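You operate a simulated robot arm through the tools that you are given. There is no shell and no other tool. Be economical: measure what you need, move in short steps, check, and stop when the job is done.

Carry out the task below with a simulated robot arm. There is one attempt and no reset: what you move stays moved.

## Task
Try the red stop on the empty arm: start it turning, stop it, release, reset, let the count run out.
Fine: Set the turns dial to 3 first. The arm ends upright; lower it to the HOME mark.

Only the result counts: the job must be done as asked and must still hold three seconds after the hand-in. Knocking over, shifting, dropping, spilling or breaking anything else fails it.

## Robot
A 6-joint arm with a two-finger gripper on a trunk, on a base that drives. Base frame: it is fixed to the floor where the robot stands at the start and does not move with it; the origin is under the middle of the robot, x ahead of it, y to its left, z up. Lengths are in m, angles in degrees, forces in N, time in s.
With the tool pointing down near the work surface it reaches from about 0.16 to 0.8 m from the robot's upright axis, wherever it stands. Its first joint turns from -166.0 to 166.0 degrees. Payload 2.45 kg.
The TCP is the grasp point between the finger pads, 0.026 m short of the fingertips. In the tool frame z runs along the fingers and y along their closing line. The gripper opens to 0.096 m. The gripper's body begins 0.069 m behind the TCP.
Orientation is that of the tool frame in the base frame, as a unit quaternion [x, y, z, w]. With the fingers straight down and closing along the base's y, the tool's x points along the base's -x, its y along +y and its z along -z.

## Interface
- The arm moves only by the tool play_rows. Its argument "moves" is a list of rows, each a list of 7 numbers: the shift along the tool's x, y, z in units of 30 mm (1.0 is 30 mm), then the turn, a rotation vector about the tool's x, y, z in units of 4 degrees (1.0 is 4 degrees), then the gripper command, from -1 (fully open) to 1 (shut), values between in proportion. In form: [[tx, ty, tz, wx, wy, wz, grip], ...]. A call has 1 to 10 rows; each row shifts and turns the commanded pose from where the row before left it, along the tool's axes as they then stand. A call with a number of a shift or a turn outside -1 to 1 is refused whole. A row lasts 0.2 s, in which the tool goes at most 0.05 m and 8.6 degrees; a call with a longer step from one row to the next is refused whole, and so is a gripper value outside its range. Where a pose cannot be reached the arm comes as near as it can. A force on the tool above 90 N (or 10 N above the force at the start of the call, whichever is more), or a blocked arm, ends the call early, and 0.2 s more pass. The fingers move at their own pace and stop on an object; they squeeze with about 22 N. The grip force told is the motor's: it shows also when the fingers shut on nothing. Time passes only in rows, and 0.2 s behind the last, so rows that do not move let the fingers close. It gives the time, the measured TCP pose, the force on the tool (base axes), the opening and the grip force at its end, in the units of the frame above (readings bear some noise), with the torque about the TCP (base axes, N m) and any sound that the robot's microphone picked up.
- Cameras (640 x 400 px; columns grow to the right, rows downward): "scene" is now at [0.0278, 0.1287, 1.1534]; the picture's right is [-0.31, -0.95, 0.00], its down [-0.21, 0.07, -0.98] and it looks along [0.93, -0.30, -0.22] (base axes); focal length 270 px, centre (320, 200). "wrist" rides on the gripper at [0.082, 0.003, -0.098] in the tool frame; the picture's right is [-0.04, 1.00, 0.00], its down [-0.73, -0.03, -0.68] and it looks along [-0.68, -0.03, 0.73] (tool axes); focal length 256 px, centre (320, 200).
- camera(camera): a new picture of that camera. The clock stands still meanwhile.
- raise_lower(by): slides the trunk up (or, below 0, down) by that many m; the arm and the scene camera ride with it, the base frame stays. It gives what a move gives, with no picture.
- roll_base(legs): drives the robot by 1 to 6 legs, each [ahead, turn to the left] in m and degrees, along the robot's own axes; the way and the turn of a leg run together, so that a leg with both is an arc; at most 1.5 m and 180 degrees a leg. The arm and the cameras ride along, it lands a little off, and it stops where it bumps. It gives what a move gives.
- head_to(pan, tilt): turns the head with the scene camera to pan (to the left, within 155 degrees either way) and tilt (down, from -29 to 69), counted from straight ahead of the robot. It gives what a move gives.
- point_at(camera, pixels): for up to 12 pixels [column, row] of the newest picture of that camera ("zoom" is the newest enlarged one), the place [x, y, z] in the base frame of the surface seen there, good to about 0.003 m. The clock stands still meanwhile.
- close_up(camera, box): a new picture of the part [left, top, right, bottom] of that camera's present view, enlarged. The clock stands still meanwhile.
- sign_off(): hands the job in; it is judged then, once.

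Keep the steps short. Do not move on a guess: measure, check each grasp and each placing, and mend mistakes. In all there are 80 turns and 48 pictures (those below and enlarged ones count). Leave the gripper open and the arm clear of the work at the hand-in unless told otherwise, and finish with a single line.

The tools are called after ">>>" by a JSON object that holds its "api" and its "payload". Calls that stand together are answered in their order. play_rows: Moves the arm, as the interface text tells. Its arguments: {"type":"object","properties":{"moves":{"type":"array"}},"required":["moves"]} The other tools are called the same way: raise_lower (by) slides the trunk up or down; roll_base (legs) drives the base; head_to (pan, tilt) turns the head that bears the scene camera; camera (camera) takes a picture; point_at (camera, pixels) gives the place of the surface under pixels of a picture; close_up (camera, box) takes an enlarged picture of a part of a camera's view; sign_off () hands the job in.

At the start:

```text
clock: 0.0
tool_pos: [0.4239, 0.1511, 0.9997]
tcp_rot: [0.0, 1.0, 0.0, 0.0]
ft_force: [0.3, -0.2, 0.0]
moment: [-0.01, 0.02, -0.02]
finger_gap: 0.0961
grip_force: 0.1
trunk travel left (down, up): [-0.15, 0.0]
robot x, y, heading: [-0.0007, -0.0018, 0.0]
head pan, tilt: [-17.9, 12.6]
```

scene: 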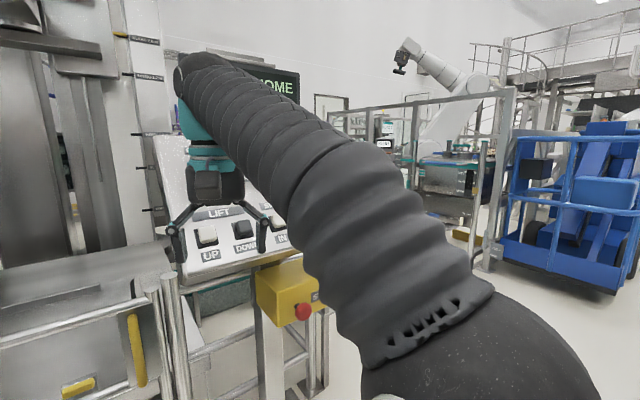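
wrist: 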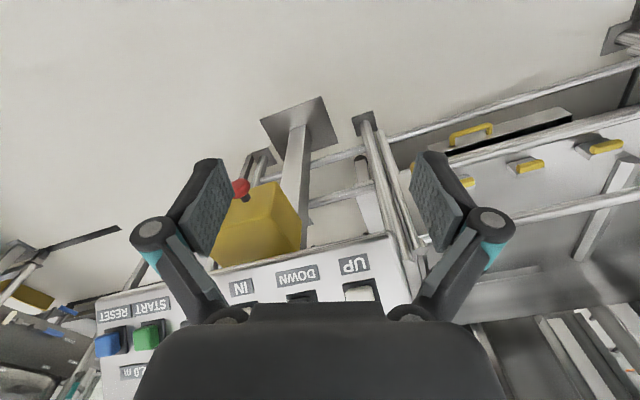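

The arm hides most of the panel. I take enlarged pictures of the panel in both views first.

>>> {"api": "close_up", "payload": {"camera": "scene", "box": [120, 20, 340, 330]}}

>>> {"api": "close_up", "payload": {"camera": "wrist", "box": [60, 160, 440, 400]}}

```text
1.29 times, centred on (230, 175) of scene
```

zoom: 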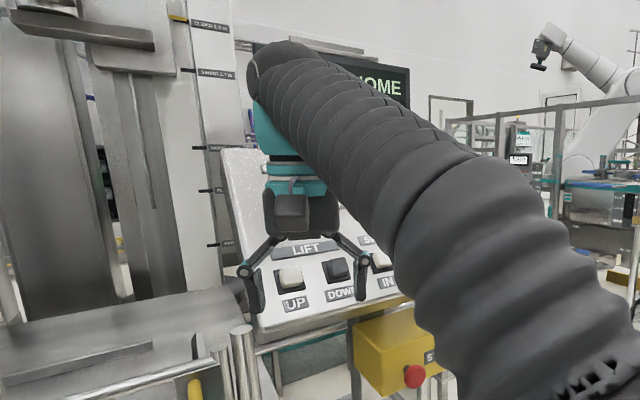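

```text
1.67 times, centred on (250, 280) of wrist
```

zoom: 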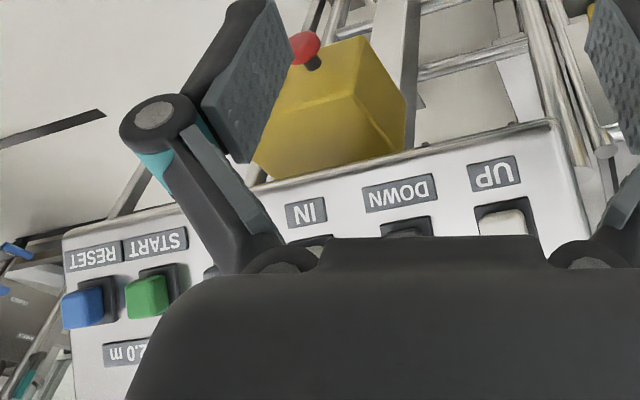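

The panel is behind the arm. I move the tool 0.3 m to the right and a bit back, through free space, to clear the view.

>>> {"api": "play_rows", "payload": {"moves": [[0.2, -1, 0, 0, 0, 0, -1], [0.2, -1, 0, 0, 0, 0, -1], [0.2, -1, 0, 0, 0, 0, -1], [0.2, -1, 0, 0, 0, 0, -1], [0.2, -1, 0, 0, 0, 0, -1], [0.2, -1, 0, 0, 0, 0, -1], [0.2, -1, 0, 0, 0, 0, -1], [0.2, -1, 0, 0, 0, 0, -1], [0.2, -1, 0, 0, 0, 0, -1], [0.2, -1, 0, 0, 0, 0, -1]]}}

>>> {"api": "camera", "payload": {"camera": "scene"}}

```text
clock: 2.2
tool_pos: [0.3626, -0.1491, 0.9977]
tcp_rot: [0.0, 1.0, 0.0, 0.0]
ft_force: [0.1, 0.6, -0.8]
moment: [-0.04, -0.02, 0.01]
finger_gap: 0.0961
grip_force: 0.1
trunk travel left (down, up): [-0.15, 0.0]
robot x, y, heading: [-0.0021, -0.0007, 0.0]
head pan, tilt: [-17.9, 12.6]
```

```text
43 pictures are left
```

scene: 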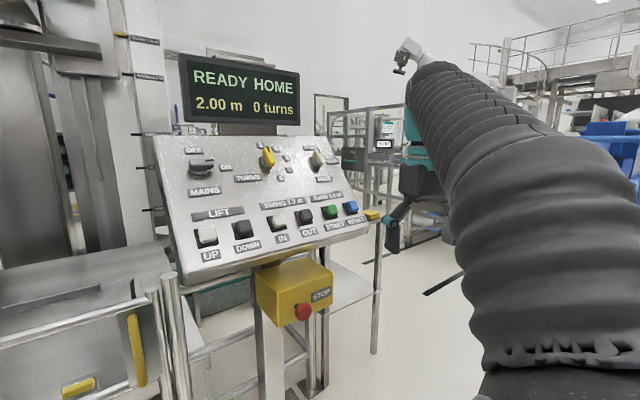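

Now the panel is clear. I enlarge it to read the labels and look left at the machine.

>>> {"api": "close_up", "payload": {"camera": "scene", "box": [150, 130, 390, 280]}}

>>> {"api": "point_at", "payload": {"camera": "scene", "pixels": [[303, 311], [207, 235], [242, 228], [279, 222], [305, 216], [330, 211], [351, 207], [268, 157], [317, 158], [201, 165], [160, 180], [250, 200]]}}

>>> {"api": "head_to", "payload": {"pan": 25, "tilt": -5}}

>>> {"api": "camera", "payload": {"camera": "scene"}}

```text
2.67 times, centred on (270, 205) of scene
```

zoom: 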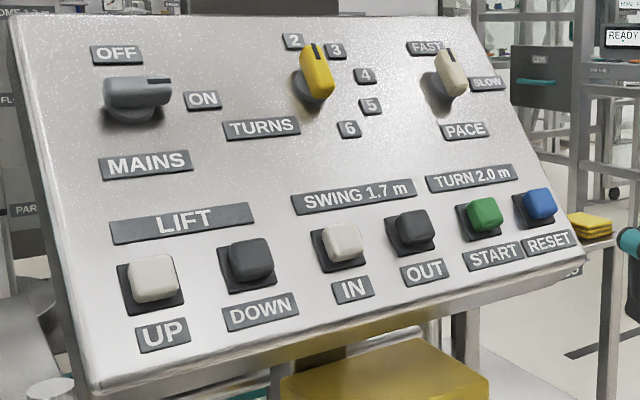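

```text
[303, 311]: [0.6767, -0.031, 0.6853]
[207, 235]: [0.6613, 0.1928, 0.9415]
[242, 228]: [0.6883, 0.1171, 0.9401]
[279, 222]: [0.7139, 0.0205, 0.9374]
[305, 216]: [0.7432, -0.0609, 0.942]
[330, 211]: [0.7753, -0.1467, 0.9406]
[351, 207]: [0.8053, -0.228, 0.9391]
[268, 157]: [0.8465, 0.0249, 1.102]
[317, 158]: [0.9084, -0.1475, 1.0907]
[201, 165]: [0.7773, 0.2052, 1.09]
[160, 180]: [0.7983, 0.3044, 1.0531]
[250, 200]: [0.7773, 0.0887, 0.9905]
```

```text
clock: 3.3
tool_pos: [0.3634, -0.15, 0.9997]
tcp_rot: [0.0, 1.0, 0.0, 0.0]
ft_force: [-0.1, 0.7, 0.5]
moment: [0.0, 0.05, 0.0]
finger_gap: 0.096
grip_force: 0.1
trunk travel left (down, up): [-0.15, 0.0]
robot x, y, heading: [0.0011, 0.0021, 0.0]
head pan, tilt: [25.0, -5.0]
```

```text
41 pictures are left
```

scene: 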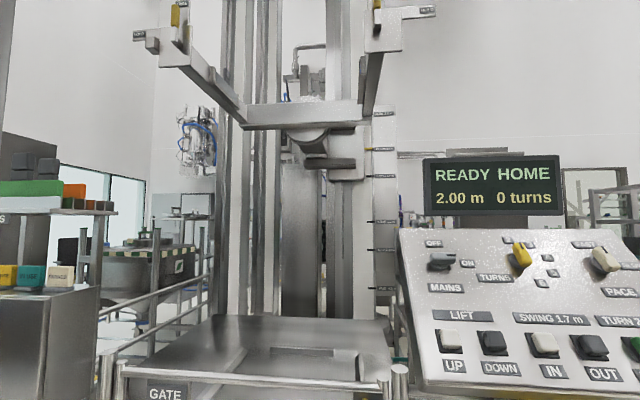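

The lift arm is raised at 2.00 m with a labelled scale on the mast. I enlarge that scale, then the gate area.

>>> {"api": "close_up", "payload": {"camera": "scene", "box": [300, 0, 460, 300]}}

>>> {"api": "point_at", "payload": {"camera": "scene", "pixels": [[385, 111], [385, 149], [385, 192], [385, 250], [385, 288], [350, 140], [520, 258], [250, 350], [165, 392]]}}

>>> {"api": "head_to", "payload": {"pan": 25, "tilt": 35}}

>>> {"api": "camera", "payload": {"camera": "scene"}}

```text
1.33 times, centred on (380, 150) of scene
```

zoom: 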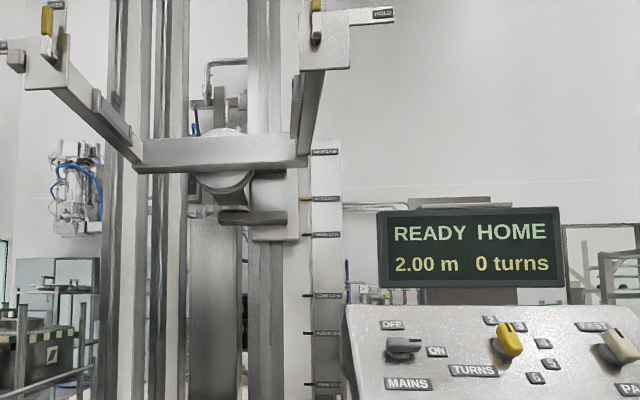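

```text
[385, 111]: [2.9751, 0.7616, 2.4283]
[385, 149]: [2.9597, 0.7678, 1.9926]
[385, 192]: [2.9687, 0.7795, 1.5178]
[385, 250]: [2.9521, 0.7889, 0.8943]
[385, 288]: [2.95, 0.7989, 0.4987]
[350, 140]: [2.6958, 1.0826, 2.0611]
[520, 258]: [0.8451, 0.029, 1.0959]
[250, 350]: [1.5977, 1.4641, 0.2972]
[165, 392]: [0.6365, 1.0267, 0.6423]
```

```text
clock: 4.4
tool_pos: [0.3639, -0.1482, 0.9984]
tcp_rot: [0.0, 1.0, 0.0, 0.001]
ft_force: [0.6, -0.4, 0.1]
moment: [-0.02, -0.01, 0.01]
finger_gap: 0.0958
grip_force: 0.0
trunk travel left (down, up): [-0.15, 0.0]
robot x, y, heading: [0.003, -0.0003, 0.1]
head pan, tilt: [25.0, 35.0]
```

```text
39 pictures are left
```

scene: 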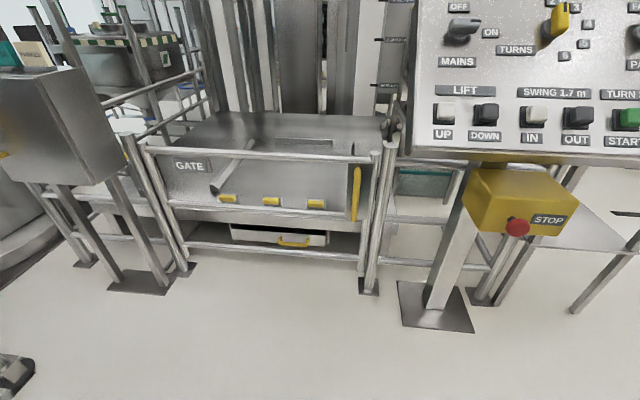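

I look back up and enlarge the mast labels strongly, to find the HOME mark.

>>> {"api": "head_to", "payload": {"pan": 15, "tilt": -5}}

>>> {"api": "camera", "payload": {"camera": "scene"}}

```text
clock: 5.4
tool_pos: [0.362, -0.147, 0.9981]
tcp_rot: [-0.001, 1.0, 0.0, -0.001]
ft_force: [-0.6, 0.2, 0.4]
moment: [0.04, 0.0, -0.01]
finger_gap: 0.0959
grip_force: 0.0
trunk travel left (down, up): [-0.15, 0.0]
robot x, y, heading: [0.0014, 0.0002, 0.0]
head pan, tilt: [15.0, -5.0]
```

```text
38 pictures are left
```

scene: 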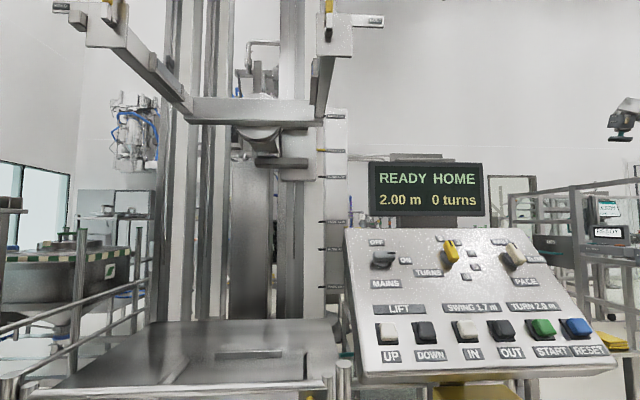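

>>> {"api": "close_up", "payload": {"camera": "scene", "box": [290, 100, 380, 200]}}

>>> {"api": "close_up", "payload": {"camera": "scene", "box": [300, 210, 360, 300]}}

>>> {"api": "point_at", "payload": {"camera": "scene", "pixels": [[325, 115], [332, 151], [332, 176], [332, 220], [332, 249], [332, 289], [302, 150]]}}

```text
4.00 times, centred on (335, 150) of scene
```

zoom: 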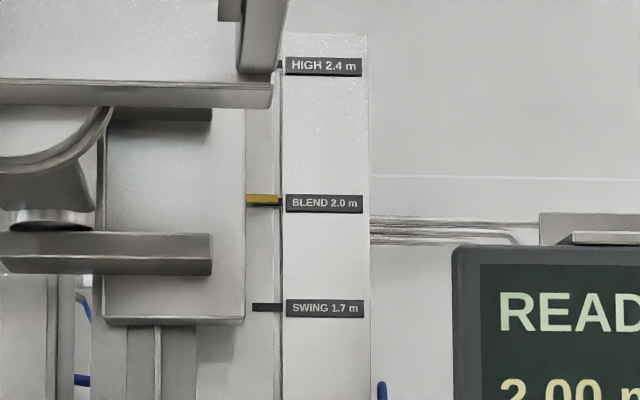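

```text
4.44 times, centred on (330, 255) of scene
```

zoom: 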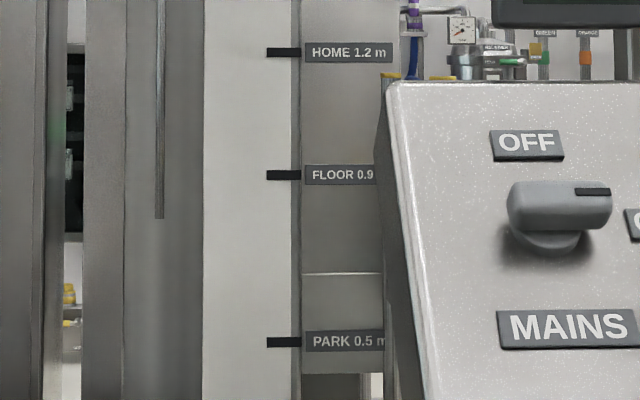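

```text
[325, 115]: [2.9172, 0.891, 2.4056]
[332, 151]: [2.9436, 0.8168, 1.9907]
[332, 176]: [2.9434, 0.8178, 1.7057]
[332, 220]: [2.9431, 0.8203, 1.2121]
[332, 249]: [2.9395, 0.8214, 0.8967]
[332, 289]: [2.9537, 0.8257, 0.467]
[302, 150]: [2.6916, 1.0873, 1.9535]
```

HOME is the 1.2 m mark; the pointer is at 2.0. Now I measure the panel plane, dial and buttons in an enlarged view.

>>> {"api": "close_up", "payload": {"camera": "scene", "box": [400, 225, 530, 306]}}

>>> {"api": "point_at", "payload": {"camera": "scene", "pixels": [[351, 240], [360, 365], [600, 355], [520, 235], [420, 300], [387, 330], [424, 330], [465, 329], [501, 327], [541, 326], [576, 325], [470, 290]]}}

```text
4.92 times, centred on (465, 266) of scene
```

zoom: 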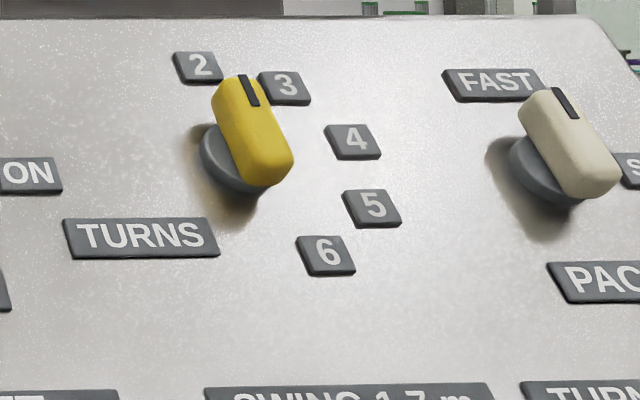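

```text
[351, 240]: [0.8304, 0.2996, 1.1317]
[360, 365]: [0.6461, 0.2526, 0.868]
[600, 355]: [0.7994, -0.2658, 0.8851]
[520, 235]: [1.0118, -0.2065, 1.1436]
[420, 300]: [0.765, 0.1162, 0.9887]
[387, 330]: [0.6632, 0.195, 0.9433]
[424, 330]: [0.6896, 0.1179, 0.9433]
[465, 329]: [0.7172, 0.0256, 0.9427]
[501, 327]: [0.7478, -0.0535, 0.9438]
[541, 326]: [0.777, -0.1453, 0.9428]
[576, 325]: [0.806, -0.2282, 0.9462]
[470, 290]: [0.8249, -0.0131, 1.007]
```

The panel leans back about 50° and is yawed about 18.7°. Now I measure the dial's labels and its bar in the enlarged picture.

>>> {"api": "point_at", "payload": {"camera": "zoom", "pixels": [[200, 67], [285, 87], [355, 142], [373, 207], [327, 255], [243, 82], [254, 103], [268, 150], [275, 165], [205, 160], [250, 190], [255, 125]]}}

```text
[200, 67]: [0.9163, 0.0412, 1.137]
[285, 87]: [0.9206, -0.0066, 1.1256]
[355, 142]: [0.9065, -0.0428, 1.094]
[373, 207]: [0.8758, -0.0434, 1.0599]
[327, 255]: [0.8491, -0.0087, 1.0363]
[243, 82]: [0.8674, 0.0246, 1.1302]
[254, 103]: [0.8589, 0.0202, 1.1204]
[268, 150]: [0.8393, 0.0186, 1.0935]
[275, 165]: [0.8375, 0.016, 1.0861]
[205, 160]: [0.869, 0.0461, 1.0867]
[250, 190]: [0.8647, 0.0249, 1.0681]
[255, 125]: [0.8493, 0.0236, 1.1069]
```

The dial's bar points at 2 (straight up); 3 is about 40° clockwise. The bar's centre is near [0.85, 0.02, 1.11]. I start to turn the tool to face the panel, moving forward and up in free space.

>>> {"api": "play_rows", "payload": {"moves": [[-0.8, 0, -1, 0, 0, -0.933, -1], [-0.8, 0, -1, 0, 0, -0.933, -1], [-0.8, 0, -1, 0, 0, -0.933, -1], [-0.8, 0, -1, 0, 0, -0.933, -1], [-0.8, 0, -1, 0, 0, -0.933, -1], [0, 0, 0, 0, -1, 0, -1], [0, 0, 0, 0, -1, 0, -1], [0, 0, 0, 0, -1, 0, -1], [0, 0, 0, 0, -1, 0, -1], [0, 0, 0, 0, -1, 0, -1]]}}

>>> {"api": "play_rows", "payload": {"moves": [[0, 0, 0, 0, -1, 0, -1], [0, 0, 0, 0, -1, 0, -1], [0, 0, 0, 0, -1, 0, -1], [0, 0, 0, 0, -1, 0, -1], [0, 0, 0, 0, -1, 0, -1], [0, 0, 0, 0, -1, 0, -1], [0, 0, 0, 0, -1, 0, -1], [0, 0, 0, 0, -0.5, 0, -1]]}}

```text
clock: 7.6
tool_pos: [0.4603, -0.125, 1.0009]
tcp_rot: [-0.161, 0.972, 0.029, 0.172]
ft_force: [1.6, 0.0, -0.7]
moment: [0.04, 0.02, 0.01]
finger_gap: 0.096
grip_force: 0.1
out of reach, approached as far as the arm can: row 1, 2, 3, 4, 5
trunk travel left (down, up): [-0.15, 0.0]
robot x, y, heading: [0.0032, -0.0002, -0.2]
head pan, tilt: [15.0, -5.0]
```

```text
clock: 9.4
tool_pos: [0.4603, -0.1253, 1.0018]
tcp_rot: [-0.147, 0.894, 0.069, 0.417]
ft_force: [0.0, 0.2, 0.6]
moment: [-0.02, -0.04, 0.01]
finger_gap: 0.0962
grip_force: 0.0
trunk travel left (down, up): [-0.15, 0.0]
robot x, y, heading: [-0.0004, 0.0014, -0.0]
head pan, tilt: [15.0, -5.0]
```

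The orientation now matches the panel normal. I slide up along the panel's slope in two parts, keeping 12 cm or more off it.

>>> {"api": "play_rows", "payload": {"moves": [[-0.973, 0.039, 0.335, 0, 0, 0, -1], [-0.973, 0.039, 0.335, 0, 0, 0, -1], [-0.973, 0.039, 0.335, 0, 0, 0, -1], [-0.973, 0.039, 0.335, 0, 0, 0, -1], [-0.973, 0.039, 0.335, 0, 0, 0, -1], [-0.973, 0.039, 0.335, 0, 0, 0, -1]]}}

>>> {"api": "play_rows", "payload": {"moves": [[-0.973, 0.039, 0.335, 0, 0, 0, -1], [-0.973, 0.039, 0.335, 0, 0, 0, -1], [-0.973, 0.039, 0.335, 0, 0, 0, -1], [-0.973, 0.039, 0.335, 0, 0, 0, -1], [-0.973, 0.039, 0.335, 0, 0, 0, -1], [-0.973, 0.039, 0.335, 0, 0, 0, -1]]}}

>>> {"api": "camera", "payload": {"camera": "wrist"}}

>>> {"api": "camera", "payload": {"camera": "scene"}}

```text
clock: 10.8
tool_pos: [0.6077, -0.0679, 1.0953]
tcp_rot: [-0.147, 0.894, 0.069, 0.418]
ft_force: [-1.3, -0.1, 0.9]
moment: [-0.01, 0.0, 0.01]
finger_gap: 0.096
grip_force: 0.1
trunk travel left (down, up): [-0.15, 0.0]
robot x, y, heading: [0.0015, 0.0011, -0.1]
head pan, tilt: [15.0, -5.0]
```

```text
clock: 12.2
tool_pos: [0.6984, -0.0082, 1.1156]
tcp_rot: [-0.147, 0.894, 0.068, 0.417]
ft_force: [-0.4, -0.5, -0.2]
moment: [0.02, 0.02, -0.01]
finger_gap: 0.0957
grip_force: 0.2
out of reach, approached as far as the arm can: row 3, 4, 5, 6
trunk travel left (down, up): [-0.15, 0.0]
robot x, y, heading: [-0.0001, -0.0008, -0.0]
head pan, tilt: [15.0, -5.0]
```

```text
34 pictures are left
```

wrist: 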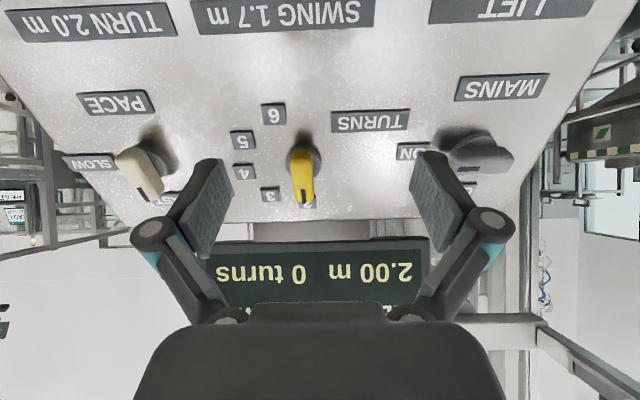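

```text
33 pictures are left
```

scene: 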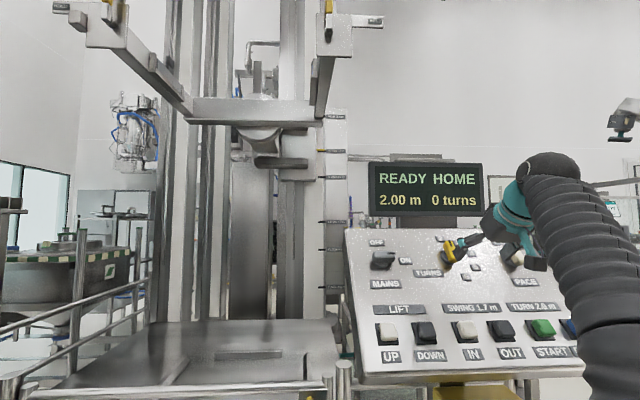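

The arm is at the end of its reach here. I back the tool off 9 cm along its axis, then drive 0.12 m ahead.

>>> {"api": "play_rows", "payload": {"moves": [[0, 0, -1, 0, 0, 0, -1], [0, 0, -1, 0, 0, 0, -1], [0.5, 0, -1, 0, 0, 0, -1]]}}

>>> {"api": "roll_base", "payload": {"legs": [[0.12, 0]]}}

```text
clock: 13.0
tool_pos: [0.6238, -0.0361, 1.1589]
tcp_rot: [-0.148, 0.895, 0.07, 0.415]
ft_force: [0.4, 1.1, -0.4]
moment: [-0.03, 0.01, 0.01]
finger_gap: 0.0959
grip_force: 0.1
out of reach, approached as far as the arm can: row 1, 2, 3
trunk travel left (down, up): [-0.15, 0.0]
robot x, y, heading: [-0.0003, 0.001, 0.1]
head pan, tilt: [15.0, -5.0]
```

```text
clock: 14.3
tool_pos: [0.7392, -0.0361, 1.1589]
tcp_rot: [-0.148, 0.895, 0.069, 0.415]
ft_force: [0.8, 0.1, 0.0]
moment: [0.03, 0.03, -0.05]
finger_gap: 0.0958
grip_force: 0.0
trunk travel left (down, up): [-0.15, 0.0]
robot x, y, heading: [0.1194, 0.0002, -0.1]
head pan, tilt: [15.0, -5.0]
```

Now I move in front of the dial, TCP 0.16 along the normal (about 4 cm from tip to knob top), and check with the wrist camera.

>>> {"api": "play_rows", "payload": {"moves": [[-0.695, 0.312, 0.957, 0, 0, 0, -1], [-0.695, 0.312, 0.957, 0, 0, 0, -1]]}}

>>> {"api": "camera", "payload": {"camera": "wrist"}}

```text
clock: 14.9
tool_pos: [0.7891, 0.0051, 1.1351]
tcp_rot: [-0.147, 0.895, 0.069, 0.416]
ft_force: [-0.6, -0.9, -0.1]
moment: [0.03, 0.02, -0.01]
finger_gap: 0.0954
grip_force: 0.1
out of reach, approached as far as the arm can: row 1, 2
trunk travel left (down, up): [-0.15, 0.0]
robot x, y, heading: [0.1191, 0.0013, 0.3]
head pan, tilt: [15.0, -5.0]
```

```text
32 pictures are left
```

wrist: 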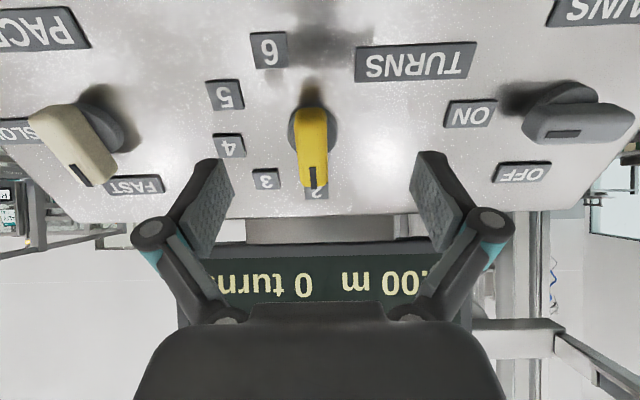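

The arm is still slightly short in height here; a closer stand would do. I look down to check how much room the base has.

>>> {"api": "head_to", "payload": {"pan": 0, "tilt": 65}}

>>> {"api": "camera", "payload": {"camera": "scene"}}

```text
clock: 16.3
tool_pos: [0.7884, 0.0032, 1.135]
tcp_rot: [-0.147, 0.895, 0.069, 0.416]
ft_force: [0.6, -0.3, 0.4]
moment: [0.02, 0.01, -0.03]
finger_gap: 0.0961
grip_force: 0.0
trunk travel left (down, up): [-0.15, 0.0]
robot x, y, heading: [0.1209, 0.0017, 0.1]
head pan, tilt: [0.0, 65.0]
```

```text
31 pictures are left
```

scene: 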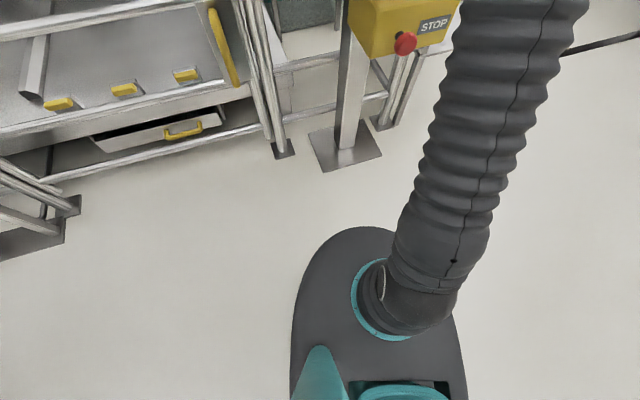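

>>> {"api": "point_at", "payload": {"camera": "scene", "pixels": [[350, 228], [330, 170], [380, 158], [283, 158], [375, 290], [404, 42], [65, 238]]}}

```text
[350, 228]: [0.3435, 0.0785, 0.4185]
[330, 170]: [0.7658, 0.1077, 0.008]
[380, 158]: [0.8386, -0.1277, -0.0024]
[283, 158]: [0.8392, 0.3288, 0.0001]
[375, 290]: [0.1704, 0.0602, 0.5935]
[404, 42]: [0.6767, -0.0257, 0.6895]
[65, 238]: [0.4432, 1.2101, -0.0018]
```

The base has about 0.4 m of room. I back off 9 cm and drive 0.09 m closer.

>>> {"api": "play_rows", "payload": {"moves": [[0.3, 0, -1, 0, 0, 0, -1], [0.3, 0, -1, 0, 0, 0, -1], [0.3, 0, -1, 0, 0, 0, -1]]}}

>>> {"api": "roll_base", "payload": {"legs": [[0.09, 0]]}}

>>> {"api": "head_to", "payload": {"pan": 10, "tilt": 5}}

```text
clock: 17.1
tool_pos: [0.7068, -0.0219, 1.1748]
tcp_rot: [-0.147, 0.895, 0.069, 0.416]
ft_force: [0.5, -0.1, -0.6]
moment: [0.01, 0.01, 0.0]
finger_gap: 0.0961
grip_force: 0.0
trunk travel left (down, up): [-0.15, 0.0]
robot x, y, heading: [0.117, -0.0012, 0.1]
head pan, tilt: [0.0, 65.0]
```

```text
clock: 18.2
tool_pos: [0.7989, -0.0222, 1.175]
tcp_rot: [-0.148, 0.895, 0.069, 0.415]
ft_force: [-0.2, -0.5, 0.1]
moment: [0.0, 0.05, 0.02]
finger_gap: 0.0962
grip_force: 0.0
trunk travel left (down, up): [-0.15, 0.0]
robot x, y, heading: [0.207, -0.0004, -0.3]
head pan, tilt: [0.0, 65.0]
```

```text
clock: 19.5
tool_pos: [0.7985, -0.0228, 1.1747]
tcp_rot: [-0.146, 0.895, 0.068, 0.416]
ft_force: [0.4, -1.0, 0.8]
moment: [0.01, -0.01, -0.02]
finger_gap: 0.0963
grip_force: 0.0
trunk travel left (down, up): [-0.15, 0.0]
robot x, y, heading: [0.2106, 0.0002, -0.5]
head pan, tilt: [10.0, 5.0]
```

>>> {"api": "play_rows", "payload": {"moves": [[0.16, 0.41, 0.53, 0, 0, 0, -1], [0.16, 0.41, 0.53, 0, 0, 0, -1], [0, 0, 0, 0, 0, 0, -1]]}}

>>> {"api": "camera", "payload": {"camera": "wrist"}}

>>> {"api": "camera", "payload": {"camera": "scene"}}

```text
clock: 20.3
tool_pos: [0.8087, 0.0046, 1.1471]
tcp_rot: [-0.147, 0.895, 0.068, 0.416]
ft_force: [-0.8, 0.0, -0.5]
moment: [0.03, 0.0, 0.0]
finger_gap: 0.0961
grip_force: 0.1
trunk travel left (down, up): [-0.15, 0.0]
robot x, y, heading: [0.2076, 0.0026, -0.1]
head pan, tilt: [10.0, 5.0]
```

```text
30 pictures are left
```

wrist: 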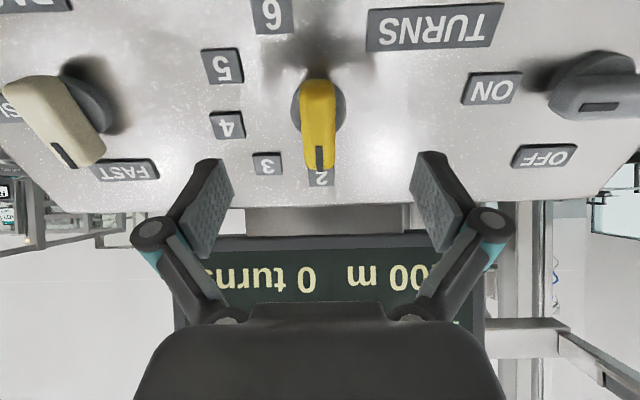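

```text
29 pictures are left
```

scene: 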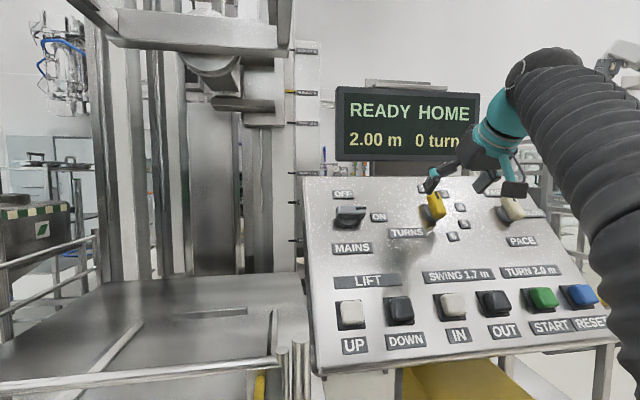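

The bar is centred between the fingers in the wrist view (columns 302–336). I measure it and the labels precisely here.

>>> {"api": "point_at", "payload": {"camera": "wrist", "pixels": [[319, 150], [318, 135], [318, 115], [317, 95], [305, 120], [331, 120], [342, 105], [268, 164], [227, 125], [222, 67], [319, 180], [380, 110]]}}

```text
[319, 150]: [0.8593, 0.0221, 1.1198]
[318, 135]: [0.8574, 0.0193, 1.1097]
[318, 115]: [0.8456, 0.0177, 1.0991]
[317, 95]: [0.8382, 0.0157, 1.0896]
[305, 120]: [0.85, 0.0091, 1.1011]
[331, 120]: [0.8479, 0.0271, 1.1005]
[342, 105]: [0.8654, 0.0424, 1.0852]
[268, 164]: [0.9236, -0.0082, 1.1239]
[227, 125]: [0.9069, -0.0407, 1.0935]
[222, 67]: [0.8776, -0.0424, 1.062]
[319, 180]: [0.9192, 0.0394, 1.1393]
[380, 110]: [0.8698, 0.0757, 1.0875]
```

Bar: 19 mm wide, ~3 cm tall above a thin disc, centred with the tool. I advance 55 mm and close on it.

>>> {"api": "play_rows", "payload": {"moves": [[0, 0, 0.6, 0, 0, 0, -1], [0, 0, 0.6, 0, 0, 0, -1], [0, 0, 0.6, 0, 0, 0, -1], [0, 0, 0, 0, 0, 0, 1], [0, 0, 0, 0, 0, 0, 1], [0, 0, 0, 0, 0, 0, 1]]}}

>>> {"api": "camera", "payload": {"camera": "wrist"}}

```text
clock: 21.7
tool_pos: [0.8453, 0.0162, 1.1122]
tcp_rot: [-0.145, 0.895, 0.068, 0.416]
ft_force: [4.5, -14.4, 3.3]
moment: [-0.31, -0.54, -0.61]
finger_gap: 0.0239
grip_force: 44.9
trunk travel left (down, up): [-0.15, 0.0]
robot x, y, heading: [0.2083, -0.0003, -0.1]
head pan, tilt: [10.0, 5.0]
```

```text
28 pictures are left
```

wrist: 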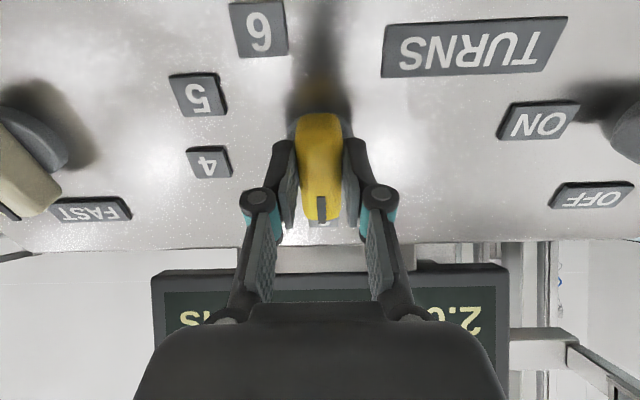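

Gripped well (gap 24 mm). I ease sideways 2 mm to relieve the side force and turn 40° clockwise in 10 rows.

>>> {"api": "play_rows", "payload": {"moves": [[0, -0.06, 0, 0, 0, 1, 1], [0, 0, 0, 0, 0, 1, 1], [0, 0, 0, 0, 0, 1, 1], [0, 0, 0, 0, 0, 1, 1], [0, 0, 0, 0, 0, 1, 1], [0, 0, 0, 0, 0, 1, 1], [0, 0, 0, 0, 0, 1, 1], [0, 0, 0, 0, 0, 1, 1], [0, 0, 0, 0, 0, 1, 1], [0, 0, 0, 0, 0, 1, 1]]}}

>>> {"api": "camera", "payload": {"camera": "wrist"}}

```text
clock: 23.9
tool_pos: [0.8456, 0.0183, 1.1126]
tcp_rot: [0.17, 0.891, 0.207, 0.368]
ft_force: [6.4, -7.5, 20.0]
moment: [0.25, -0.06, 0.26]
finger_gap: 0.0241
grip_force: 45.1
trunk travel left (down, up): [-0.15, 0.0]
robot x, y, heading: [0.2081, -0.0021, 0.1]
head pan, tilt: [10.0, 5.0]
```

```text
27 pictures are left
```

wrist: 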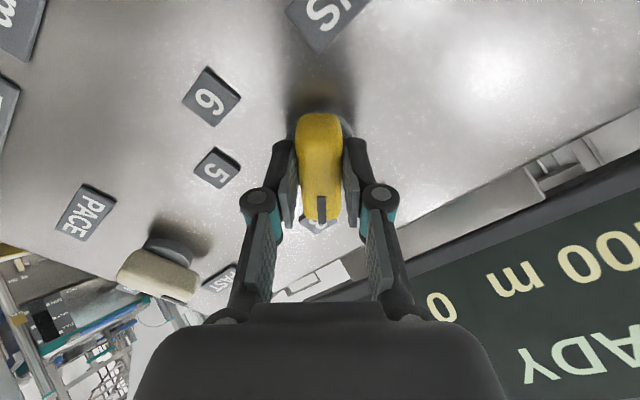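

The dial turned with the tool, mark now over a label. I open, back off, and check where it rests.

>>> {"api": "play_rows", "payload": {"moves": [[0, 0, 0, 0, 0, 0, 0.2], [0, 0, 0, 0, 0, 0, -0.3], [0, 0, 0, 0, 0, 0, -0.3], [0, 0, -0.7, 0, 0, 0, -0.3], [0, 0, -0.8, 0, 0, 0, -0.3], [0, 0, -0.8, 0, 0, -1, -0.3], [0, 0, -0.2, 0, 0, -1, -0.3]]}}

>>> {"api": "camera", "payload": {"camera": "wrist"}}

```text
clock: 25.5
tool_pos: [0.7919, -0.0002, 1.1585]
tcp_rot: [0.105, 0.901, 0.18, 0.381]
ft_force: [0.3, -0.4, -1.2]
moment: [0.01, 0.0, -0.01]
finger_gap: 0.0624
grip_force: 0.0
trunk travel left (down, up): [-0.15, 0.0]
robot x, y, heading: [0.2095, 0.0011, -0.4]
head pan, tilt: [10.0, 5.0]
```

```text
26 pictures are left
```

wrist: 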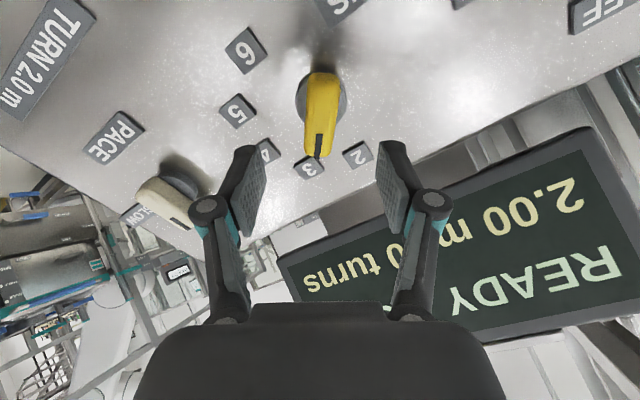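

The mark points at 3. I verify its direction by points.

>>> {"api": "point_at", "payload": {"camera": "wrist", "pixels": [[318, 148], [319, 135], [322, 110], [324, 88], [310, 168], [357, 153], [265, 152]]}}

```text
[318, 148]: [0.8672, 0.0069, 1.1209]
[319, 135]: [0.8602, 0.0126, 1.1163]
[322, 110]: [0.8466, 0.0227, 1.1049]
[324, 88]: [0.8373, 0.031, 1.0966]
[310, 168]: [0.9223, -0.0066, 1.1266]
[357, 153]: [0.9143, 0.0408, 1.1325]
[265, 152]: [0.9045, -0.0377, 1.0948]
```

The dial is at 3 (bar at ≈45°, label 3 at ≈42°). Next I look closely at the STOP and START buttons to plan the quick move between them.

>>> {"api": "head_to", "payload": {"pan": -5, "tilt": 40}}

>>> {"api": "camera", "payload": {"camera": "scene"}}

```text
clock: 26.5
tool_pos: [0.7922, -0.0004, 1.1582]
tcp_rot: [0.106, 0.901, 0.18, 0.381]
ft_force: [0.6, 0.5, -0.2]
moment: [-0.02, 0.0, 0.0]
finger_gap: 0.0626
grip_force: 0.0
trunk travel left (down, up): [-0.15, 0.0]
robot x, y, heading: [0.2053, 0.0009, -0.1]
head pan, tilt: [-5.0, 40.0]
```

```text
25 pictures are left
```

scene: 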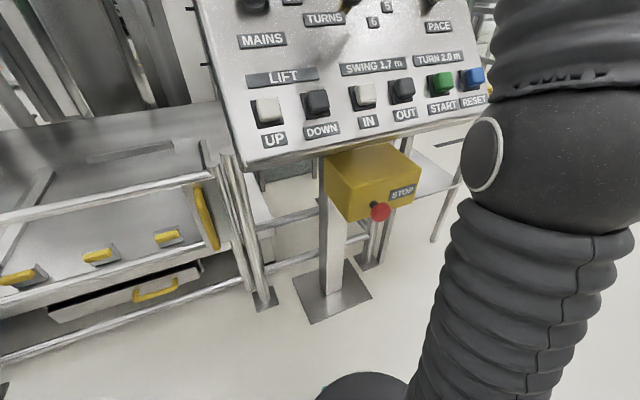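

>>> {"api": "close_up", "payload": {"camera": "scene", "box": [320, 140, 440, 230]}}

>>> {"api": "point_at", "payload": {"camera": "zoom", "pixels": [[321, 373], [345, 375], [295, 375], [320, 345], [200, 310], [420, 270], [470, 300], [250, 330], [200, 150], [140, 240], [480, 130]]}}

>>> {"api": "point_at", "payload": {"camera": "scene", "pixels": [[440, 83], [436, 77], [448, 88], [471, 77], [466, 72], [317, 103], [312, 97], [325, 112], [405, 165]]}}

```text
4.44 times, centred on (380, 185) of scene
```

zoom: 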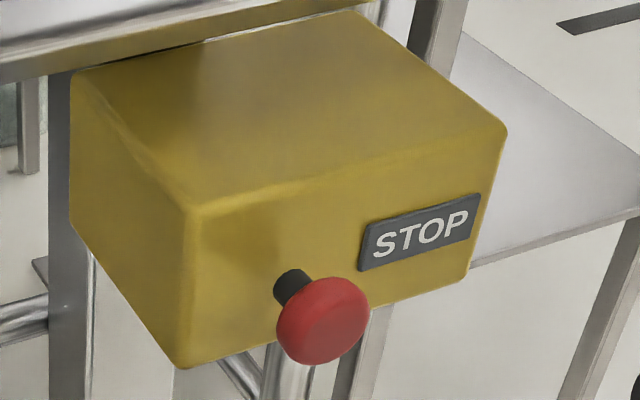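

```text
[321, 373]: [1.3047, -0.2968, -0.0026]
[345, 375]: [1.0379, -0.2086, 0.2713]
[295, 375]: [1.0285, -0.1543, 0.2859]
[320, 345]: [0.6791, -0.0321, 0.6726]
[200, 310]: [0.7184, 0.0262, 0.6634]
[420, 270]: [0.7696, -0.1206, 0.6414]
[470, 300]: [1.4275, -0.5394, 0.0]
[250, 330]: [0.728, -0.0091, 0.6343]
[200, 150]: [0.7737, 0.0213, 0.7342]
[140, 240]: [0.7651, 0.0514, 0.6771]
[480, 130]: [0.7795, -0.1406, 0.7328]
```

```text
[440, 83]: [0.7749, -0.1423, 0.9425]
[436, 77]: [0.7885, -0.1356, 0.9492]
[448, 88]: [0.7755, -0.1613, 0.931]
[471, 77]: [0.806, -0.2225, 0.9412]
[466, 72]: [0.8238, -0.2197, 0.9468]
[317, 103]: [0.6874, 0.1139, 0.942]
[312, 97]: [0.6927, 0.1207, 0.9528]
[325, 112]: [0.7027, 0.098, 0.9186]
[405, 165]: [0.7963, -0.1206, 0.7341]
```

STOP faces forward on a vertical face: head front at about [0.677, -0.03, 0.687], ~5 cm wide, ~58 mm proud. START's top is at [0.775, -0.143, 0.943]. I can press both with the present tilt. I drive back 0.13 m, turn the tool straight again, and shut the fingers.

>>> {"api": "roll_base", "payload": {"legs": [[-0.13, 0]]}}

>>> {"api": "play_rows", "payload": {"moves": [[0, 0, 0, 0, 0, -1, 1], [0, 0, 0, 0, 0, -1, 1], [0, 0, 0, 0, 0, -1, 1], [0, 0, 0, 0, 0, -1, 1], [0, 0, 0, 0, 0, -1, 1], [0, 0, 0, 0, 0, -1, 1], [0, 0, 0, 0, 0, -1, 1], [0, 0, 0, 0, 0, -1, 1]]}}

```text
clock: 27.8
tool_pos: [0.6603, -0.0029, 1.1587]
tcp_rot: [0.107, 0.901, 0.18, 0.38]
ft_force: [-0.3, 0.1, -0.3]
moment: [-0.01, 0.01, -0.01]
finger_gap: 0.0626
grip_force: 0.0
trunk travel left (down, up): [-0.15, 0.0]
robot x, y, heading: [0.0788, 0.0027, -0.1]
head pan, tilt: [-5.0, 40.0]
```

```text
clock: 29.6
tool_pos: [0.6596, -0.0015, 1.1593]
tcp_rot: [-0.145, 0.895, 0.067, 0.416]
ft_force: [-0.1, 0.1, 0.5]
moment: [0.06, 0.03, -0.01]
finger_gap: 0.0001
grip_force: 22.6
trunk travel left (down, up): [-0.15, 0.0]
robot x, y, heading: [0.0784, 0.001, 0.0]
head pan, tilt: [-5.0, 40.0]
```

I rehearse the STOP hover pose (5 cm in front of it) first, to make sure that it can be reached.

>>> {"api": "play_rows", "payload": {"moves": [[0.957, -0.0745, 0.45, 0, 0, 0, 1], [0.957, -0.0745, 0.45, 0, 0, 0, 1], [0.957, -0.0745, 0.45, 0, 0, 0, 1], [0.957, -0.0745, 0.45, 0, 0, 0, 1], [0.957, -0.0745, 0.45, 0, 0, 0, 1], [0.957, -0.0745, 0.45, 0, 0, 0, 1], [0.957, -0.0745, 0.45, 0, 0, 0, 1]]}}

>>> {"api": "play_rows", "payload": {"moves": [[0.957, -0.0745, 0.712, 0, 0, 0, 1], [0.957, -0.0745, 0.712, 0, 0, 0, 1], [0.957, -0.0745, 0.712, 0, 0, 0, 1], [0.957, -0.0745, 0.712, 0, 0, 0, 1], [0.957, -0.0745, 0.712, 0, 0, 0, 1], [0.957, -0.0745, 0.712, 0, 0, 0, 1], [0.957, -0.0745, 0.712, 0, 0, 0, 1]]}}

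>>> {"api": "camera", "payload": {"camera": "scene"}}

>>> {"api": "camera", "payload": {"camera": "wrist"}}

```text
clock: 31.2
tool_pos: [0.6102, -0.0355, 0.9418]
tcp_rot: [-0.145, 0.895, 0.067, 0.416]
ft_force: [0.1, 0.2, 1.4]
moment: [0.02, 0.02, 0.01]
finger_gap: 0.0
grip_force: 21.7
trunk travel left (down, up): [-0.15, 0.0]
robot x, y, heading: [0.08, 0.0022, 0.1]
head pan, tilt: [-5.0, 40.0]
```

```text
clock: 32.8
tool_pos: [0.602, -0.0551, 0.6954]
tcp_rot: [-0.144, 0.895, 0.067, 0.416]
ft_force: [-0.4, -0.4, 0.3]
moment: [0.0, 0.03, -0.01]
finger_gap: 0.0001
grip_force: 22.3
trunk travel left (down, up): [-0.15, 0.0]
robot x, y, heading: [0.079, -0.0, 0.0]
head pan, tilt: [-5.0, 40.0]
```

```text
23 pictures are left
```

scene: 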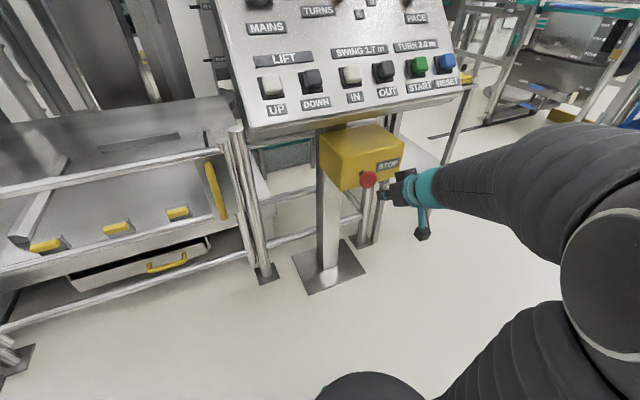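

```text
22 pictures are left
```

wrist: 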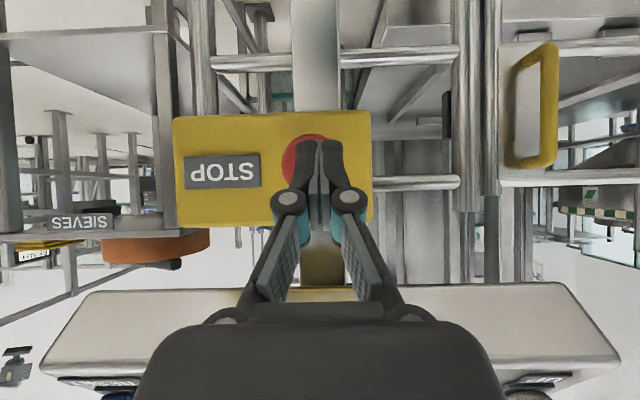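

Reachable. The button's centre is slightly left of the fingertips in the picture (col ~303 vs 319). I measure it.

>>> {"api": "point_at", "payload": {"camera": "wrist", "pixels": [[284, 162], [290, 155], [303, 140], [295, 175], [315, 137], [319, 145]]}}

>>> {"api": "close_up", "payload": {"camera": "wrist", "box": [260, 110, 360, 190]}}

```text
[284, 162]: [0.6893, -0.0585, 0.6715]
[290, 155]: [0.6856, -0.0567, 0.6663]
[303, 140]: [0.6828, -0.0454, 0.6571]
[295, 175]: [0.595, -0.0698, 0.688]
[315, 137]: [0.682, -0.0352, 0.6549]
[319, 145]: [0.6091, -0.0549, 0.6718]
```

```text
5.00 times, centred on (310, 150) of wrist
```

zoom: 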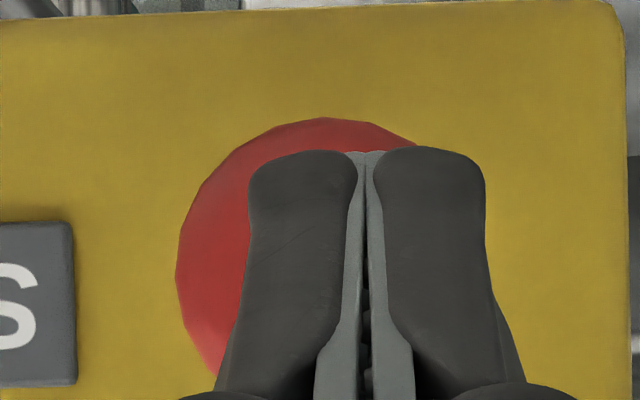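

STOP's centre is at a height of ≈0.681 and 7 mm further to the right. Now I go up to hover in front of START (retreat from the panel first, then along the slope).

>>> {"api": "play_rows", "payload": {"moves": [[-0.4, -0.4, -0.808, 0, 0, 0, 1], [-0.4, -0.4, -0.808, 0, 0, 0, 1], [-0.4, -0.4, -0.808, 0, 0, 0, 1], [-0.4, -0.4, -0.808, 0, 0, 0, 1], [-0.4, -0.4, -0.808, 0, 0, 0, 1]]}}

>>> {"api": "play_rows", "payload": {"moves": [[-0.905, -0.336, 0, 0, 0, 0, 1], [-0.905, -0.336, 0, 0, 0, 0, 1], [-0.905, -0.336, 0, 0, 0, 0, 1], [-0.905, -0.336, 0, 0, 0, 0, 1], [-0.905, -0.336, 0, 0, 0, 0, 1], [-0.905, -0.336, 0, 0, 0, 0, 1], [-0.905, -0.336, 0, 0, 0, 0, 1], [-0.905, -0.336, 0, 0, 0, 0, 1], [0, 0, 0, 0, 0, 0, 1]]}}

>>> {"api": "head_to", "payload": {"pan": 8, "tilt": 5}}

>>> {"api": "camera", "payload": {"camera": "wrist"}}

>>> {"api": "camera", "payload": {"camera": "scene"}}

```text
clock: 34.0
tool_pos: [0.569, -0.1288, 0.8197]
tcp_rot: [-0.145, 0.895, 0.068, 0.415]
ft_force: [0.4, 0.8, -0.3]
moment: [0.03, 0.02, -0.02]
finger_gap: 0.0
grip_force: 21.7
trunk travel left (down, up): [-0.15, 0.0]
robot x, y, heading: [0.0767, -0.001, 0.1]
head pan, tilt: [-5.0, 40.0]
```

```text
clock: 36.0
tool_pos: [0.7284, -0.1601, 0.9819]
tcp_rot: [-0.144, 0.895, 0.068, 0.416]
ft_force: [-0.1, 0.4, 0.3]
moment: [0.01, -0.02, 0.04]
finger_gap: 0.0
grip_force: 22.0
trunk travel left (down, up): [-0.15, 0.0]
robot x, y, heading: [0.0813, 0.0003, -0.0]
head pan, tilt: [-5.0, 40.0]
```

```text
clock: 37.0
tool_pos: [0.7283, -0.1607, 0.9836]
tcp_rot: [-0.145, 0.895, 0.068, 0.415]
ft_force: [0.1, -0.7, 0.4]
moment: [-0.02, -0.04, -0.02]
finger_gap: 0.0
grip_force: 22.6
trunk travel left (down, up): [-0.15, 0.0]
robot x, y, heading: [0.0773, 0.0001, -0.2]
head pan, tilt: [8.0, 5.0]
```

```text
20 pictures are left
```

wrist: 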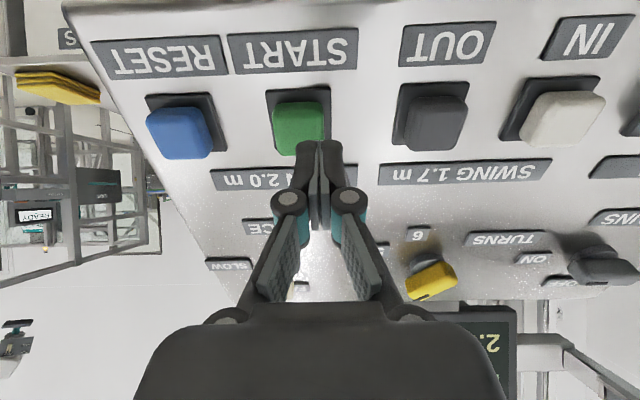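

```text
19 pictures are left
```

scene: 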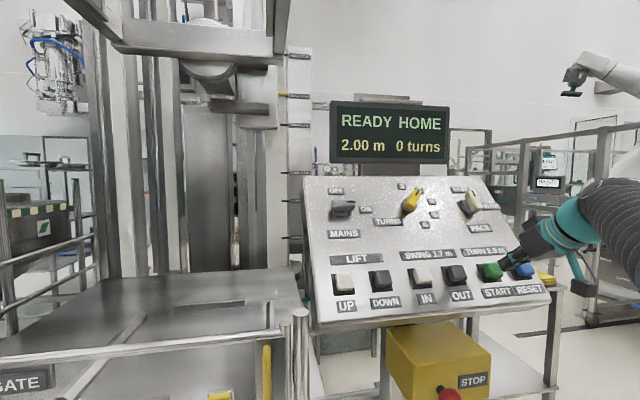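

>>> {"api": "point_at", "payload": {"camera": "wrist", "pixels": [[277, 135], [322, 125], [298, 112], [290, 150], [298, 130], [180, 135], [155, 145], [205, 145], [178, 115]]}}

```text
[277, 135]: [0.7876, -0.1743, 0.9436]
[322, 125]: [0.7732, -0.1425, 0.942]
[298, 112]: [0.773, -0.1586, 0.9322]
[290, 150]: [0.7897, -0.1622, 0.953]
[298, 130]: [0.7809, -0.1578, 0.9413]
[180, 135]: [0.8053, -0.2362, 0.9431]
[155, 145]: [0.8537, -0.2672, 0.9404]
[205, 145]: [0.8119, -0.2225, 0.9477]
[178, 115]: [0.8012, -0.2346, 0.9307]
```

START's centre is 13 mm further right than the tool. I shift and press it, 5–6 mm past contact.

>>> {"api": "play_rows", "payload": {"moves": [[0, -0.44, 0, 0, 0, 0, 1], [0, 0, 0.6, 0, 0, 0, 1], [0, 0, 0.6, 0, 0, 0, 1], [0, 0, 0.2, 0, 0, 0, 1], [0, 0, 0.12, 0, 0, 0, 1]]}}

>>> {"api": "close_up", "payload": {"camera": "scene", "box": [300, 80, 560, 310]}}

```text
clock: 38.2
tool_pos: [0.7664, -0.1628, 0.9542]
tcp_rot: [-0.143, 0.896, 0.067, 0.416]
ft_force: [-1.7, -1.2, 2.7]
moment: [0.01, -0.07, 0.0]
finger_gap: 0.0061
grip_force: 28.7
trunk travel left (down, up): [-0.15, 0.0]
robot x, y, heading: [0.0771, 0.0007, -0.4]
head pan, tilt: [8.0, 5.0]
heard: click
```

```text
1.74 times, centred on (430, 195) of scene
```

zoom: 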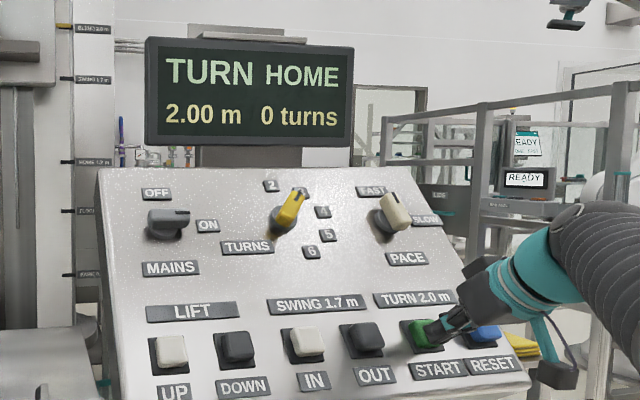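

START clicked and the display shows TURN. I retreat and go quickly towards STOP.

>>> {"api": "play_rows", "payload": {"moves": [[0, 0, -1, 0, 0, 0, 1], [0.3, 0.2, -0.8, 0, 0, 0, 1], [1, 0.5, 0, 0, 0, 0, 1], [1, 0.5, 0, 0, 0, 0, 1], [1, 0.5, 0, 0, 0, 0, 1], [1, 0.5, 0, 0, 0, 0, 1], [1, 0.5, 0.6, 0, 0, 0, 1], [1, 0.5, 0.6, 0, 0, 0, 1], [1, 0.5, 0.6, 0, 0, 0, 1], [1, 0.5, 0.6, 0, 0, 0, 1]]}}

>>> {"api": "close_up", "payload": {"camera": "scene", "box": [300, 80, 560, 310]}}

```text
clock: 40.4
tool_pos: [0.5846, -0.0908, 0.755]
tcp_rot: [-0.145, 0.895, 0.068, 0.416]
ft_force: [-0.5, 0.4, 0.0]
moment: [-0.04, 0.03, -0.02]
finger_gap: 0.0001
grip_force: 28.3
trunk travel left (down, up): [-0.15, 0.0]
robot x, y, heading: [0.0769, -0.0014, -0.4]
head pan, tilt: [8.0, 5.0]
```

```text
1.74 times, centred on (430, 195) of scene
```

zoom: 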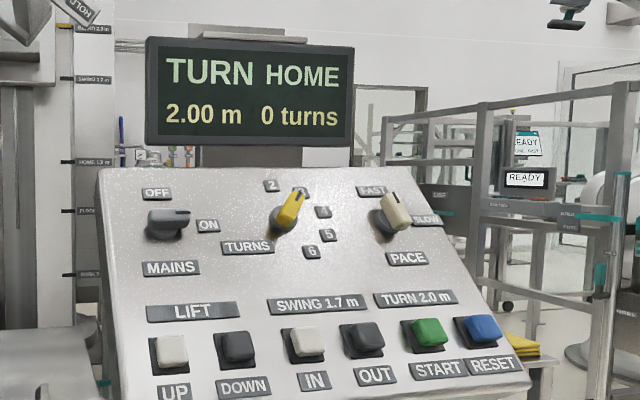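

It is turning, still 0 turns. I go to the hover point and press STOP.

>>> {"api": "play_rows", "payload": {"moves": [[0.366, 0.237, 0.713, 0, 0, 0, 1], [0.366, 0.237, 0.713, 0, 0, 0, 1], [0.366, 0.237, 0.713, 0, 0, 0, 1], [-0.514, 0, 0.613, 0, 0, 0, 1], [-0.514, 0, 0.613, 0, 0, 0, 1], [-0.16, 0, 0.19, 0, 0, 0, 1], [-0.13, 0, 0.153, 0, 0, 0, 1]]}}

>>> {"api": "close_up", "payload": {"camera": "scene", "box": [200, 0, 640, 400]}}

```text
clock: 42.0
tool_pos: [0.6656, -0.0433, 0.6892]
tcp_rot: [-0.144, 0.896, 0.068, 0.415]
ft_force: [-3.2, -1.6, 0.6]
moment: [-0.02, 0.0, 0.01]
finger_gap: 0.0058
grip_force: 28.1
trunk travel left (down, up): [-0.15, 0.0]
robot x, y, heading: [0.0761, 0.0014, -0.3]
head pan, tilt: [8.0, 5.0]
```

```text
1.00 times, centred on (420, 200) of scene (not enlarged: the box is as wide or as high as the picture)
```

zoom: 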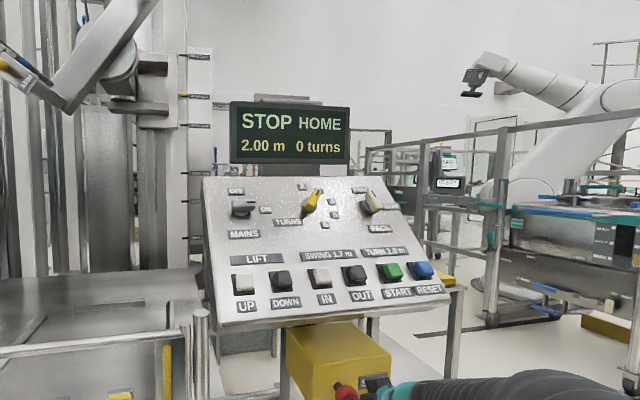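

The display shows STOP; the arm stands mid-turn. I retreat and look at the button to see whether it latched.

>>> {"api": "play_rows", "payload": {"moves": [[0.514, 0, -0.613, 0, 0, 0, 1], [0.514, 0, -0.613, 0, 0, 0, 1], [0.514, 0, -0.613, 0, 0, 0, 1], [0.514, 0, -0.613, 0, 0, 0, 1]]}}

>>> {"api": "head_to", "payload": {"pan": -5, "tilt": 30}}

>>> {"api": "camera", "payload": {"camera": "scene"}}

```text
clock: 43.0
tool_pos: [0.5745, -0.0692, 0.688]
tcp_rot: [-0.144, 0.896, 0.067, 0.416]
ft_force: [0.4, -0.1, 0.0]
moment: [0.04, 0.0, -0.01]
finger_gap: 0.0
grip_force: 28.7
trunk travel left (down, up): [-0.15, 0.0]
robot x, y, heading: [0.0758, 0.0079, -0.1]
head pan, tilt: [8.0, 5.0]
```

```text
clock: 43.9
tool_pos: [0.5741, -0.0684, 0.6879]
tcp_rot: [-0.144, 0.895, 0.067, 0.416]
ft_force: [0.0, 0.1, -0.3]
moment: [0.01, -0.03, -0.01]
finger_gap: 0.0
grip_force: 28.8
trunk travel left (down, up): [-0.15, 0.0]
robot x, y, heading: [0.0765, -0.0007, -0.2]
head pan, tilt: [-5.0, 30.0]
```

```text
15 pictures are left
```

scene: 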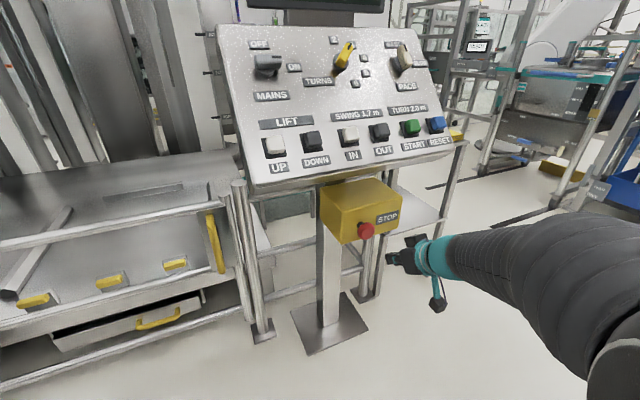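

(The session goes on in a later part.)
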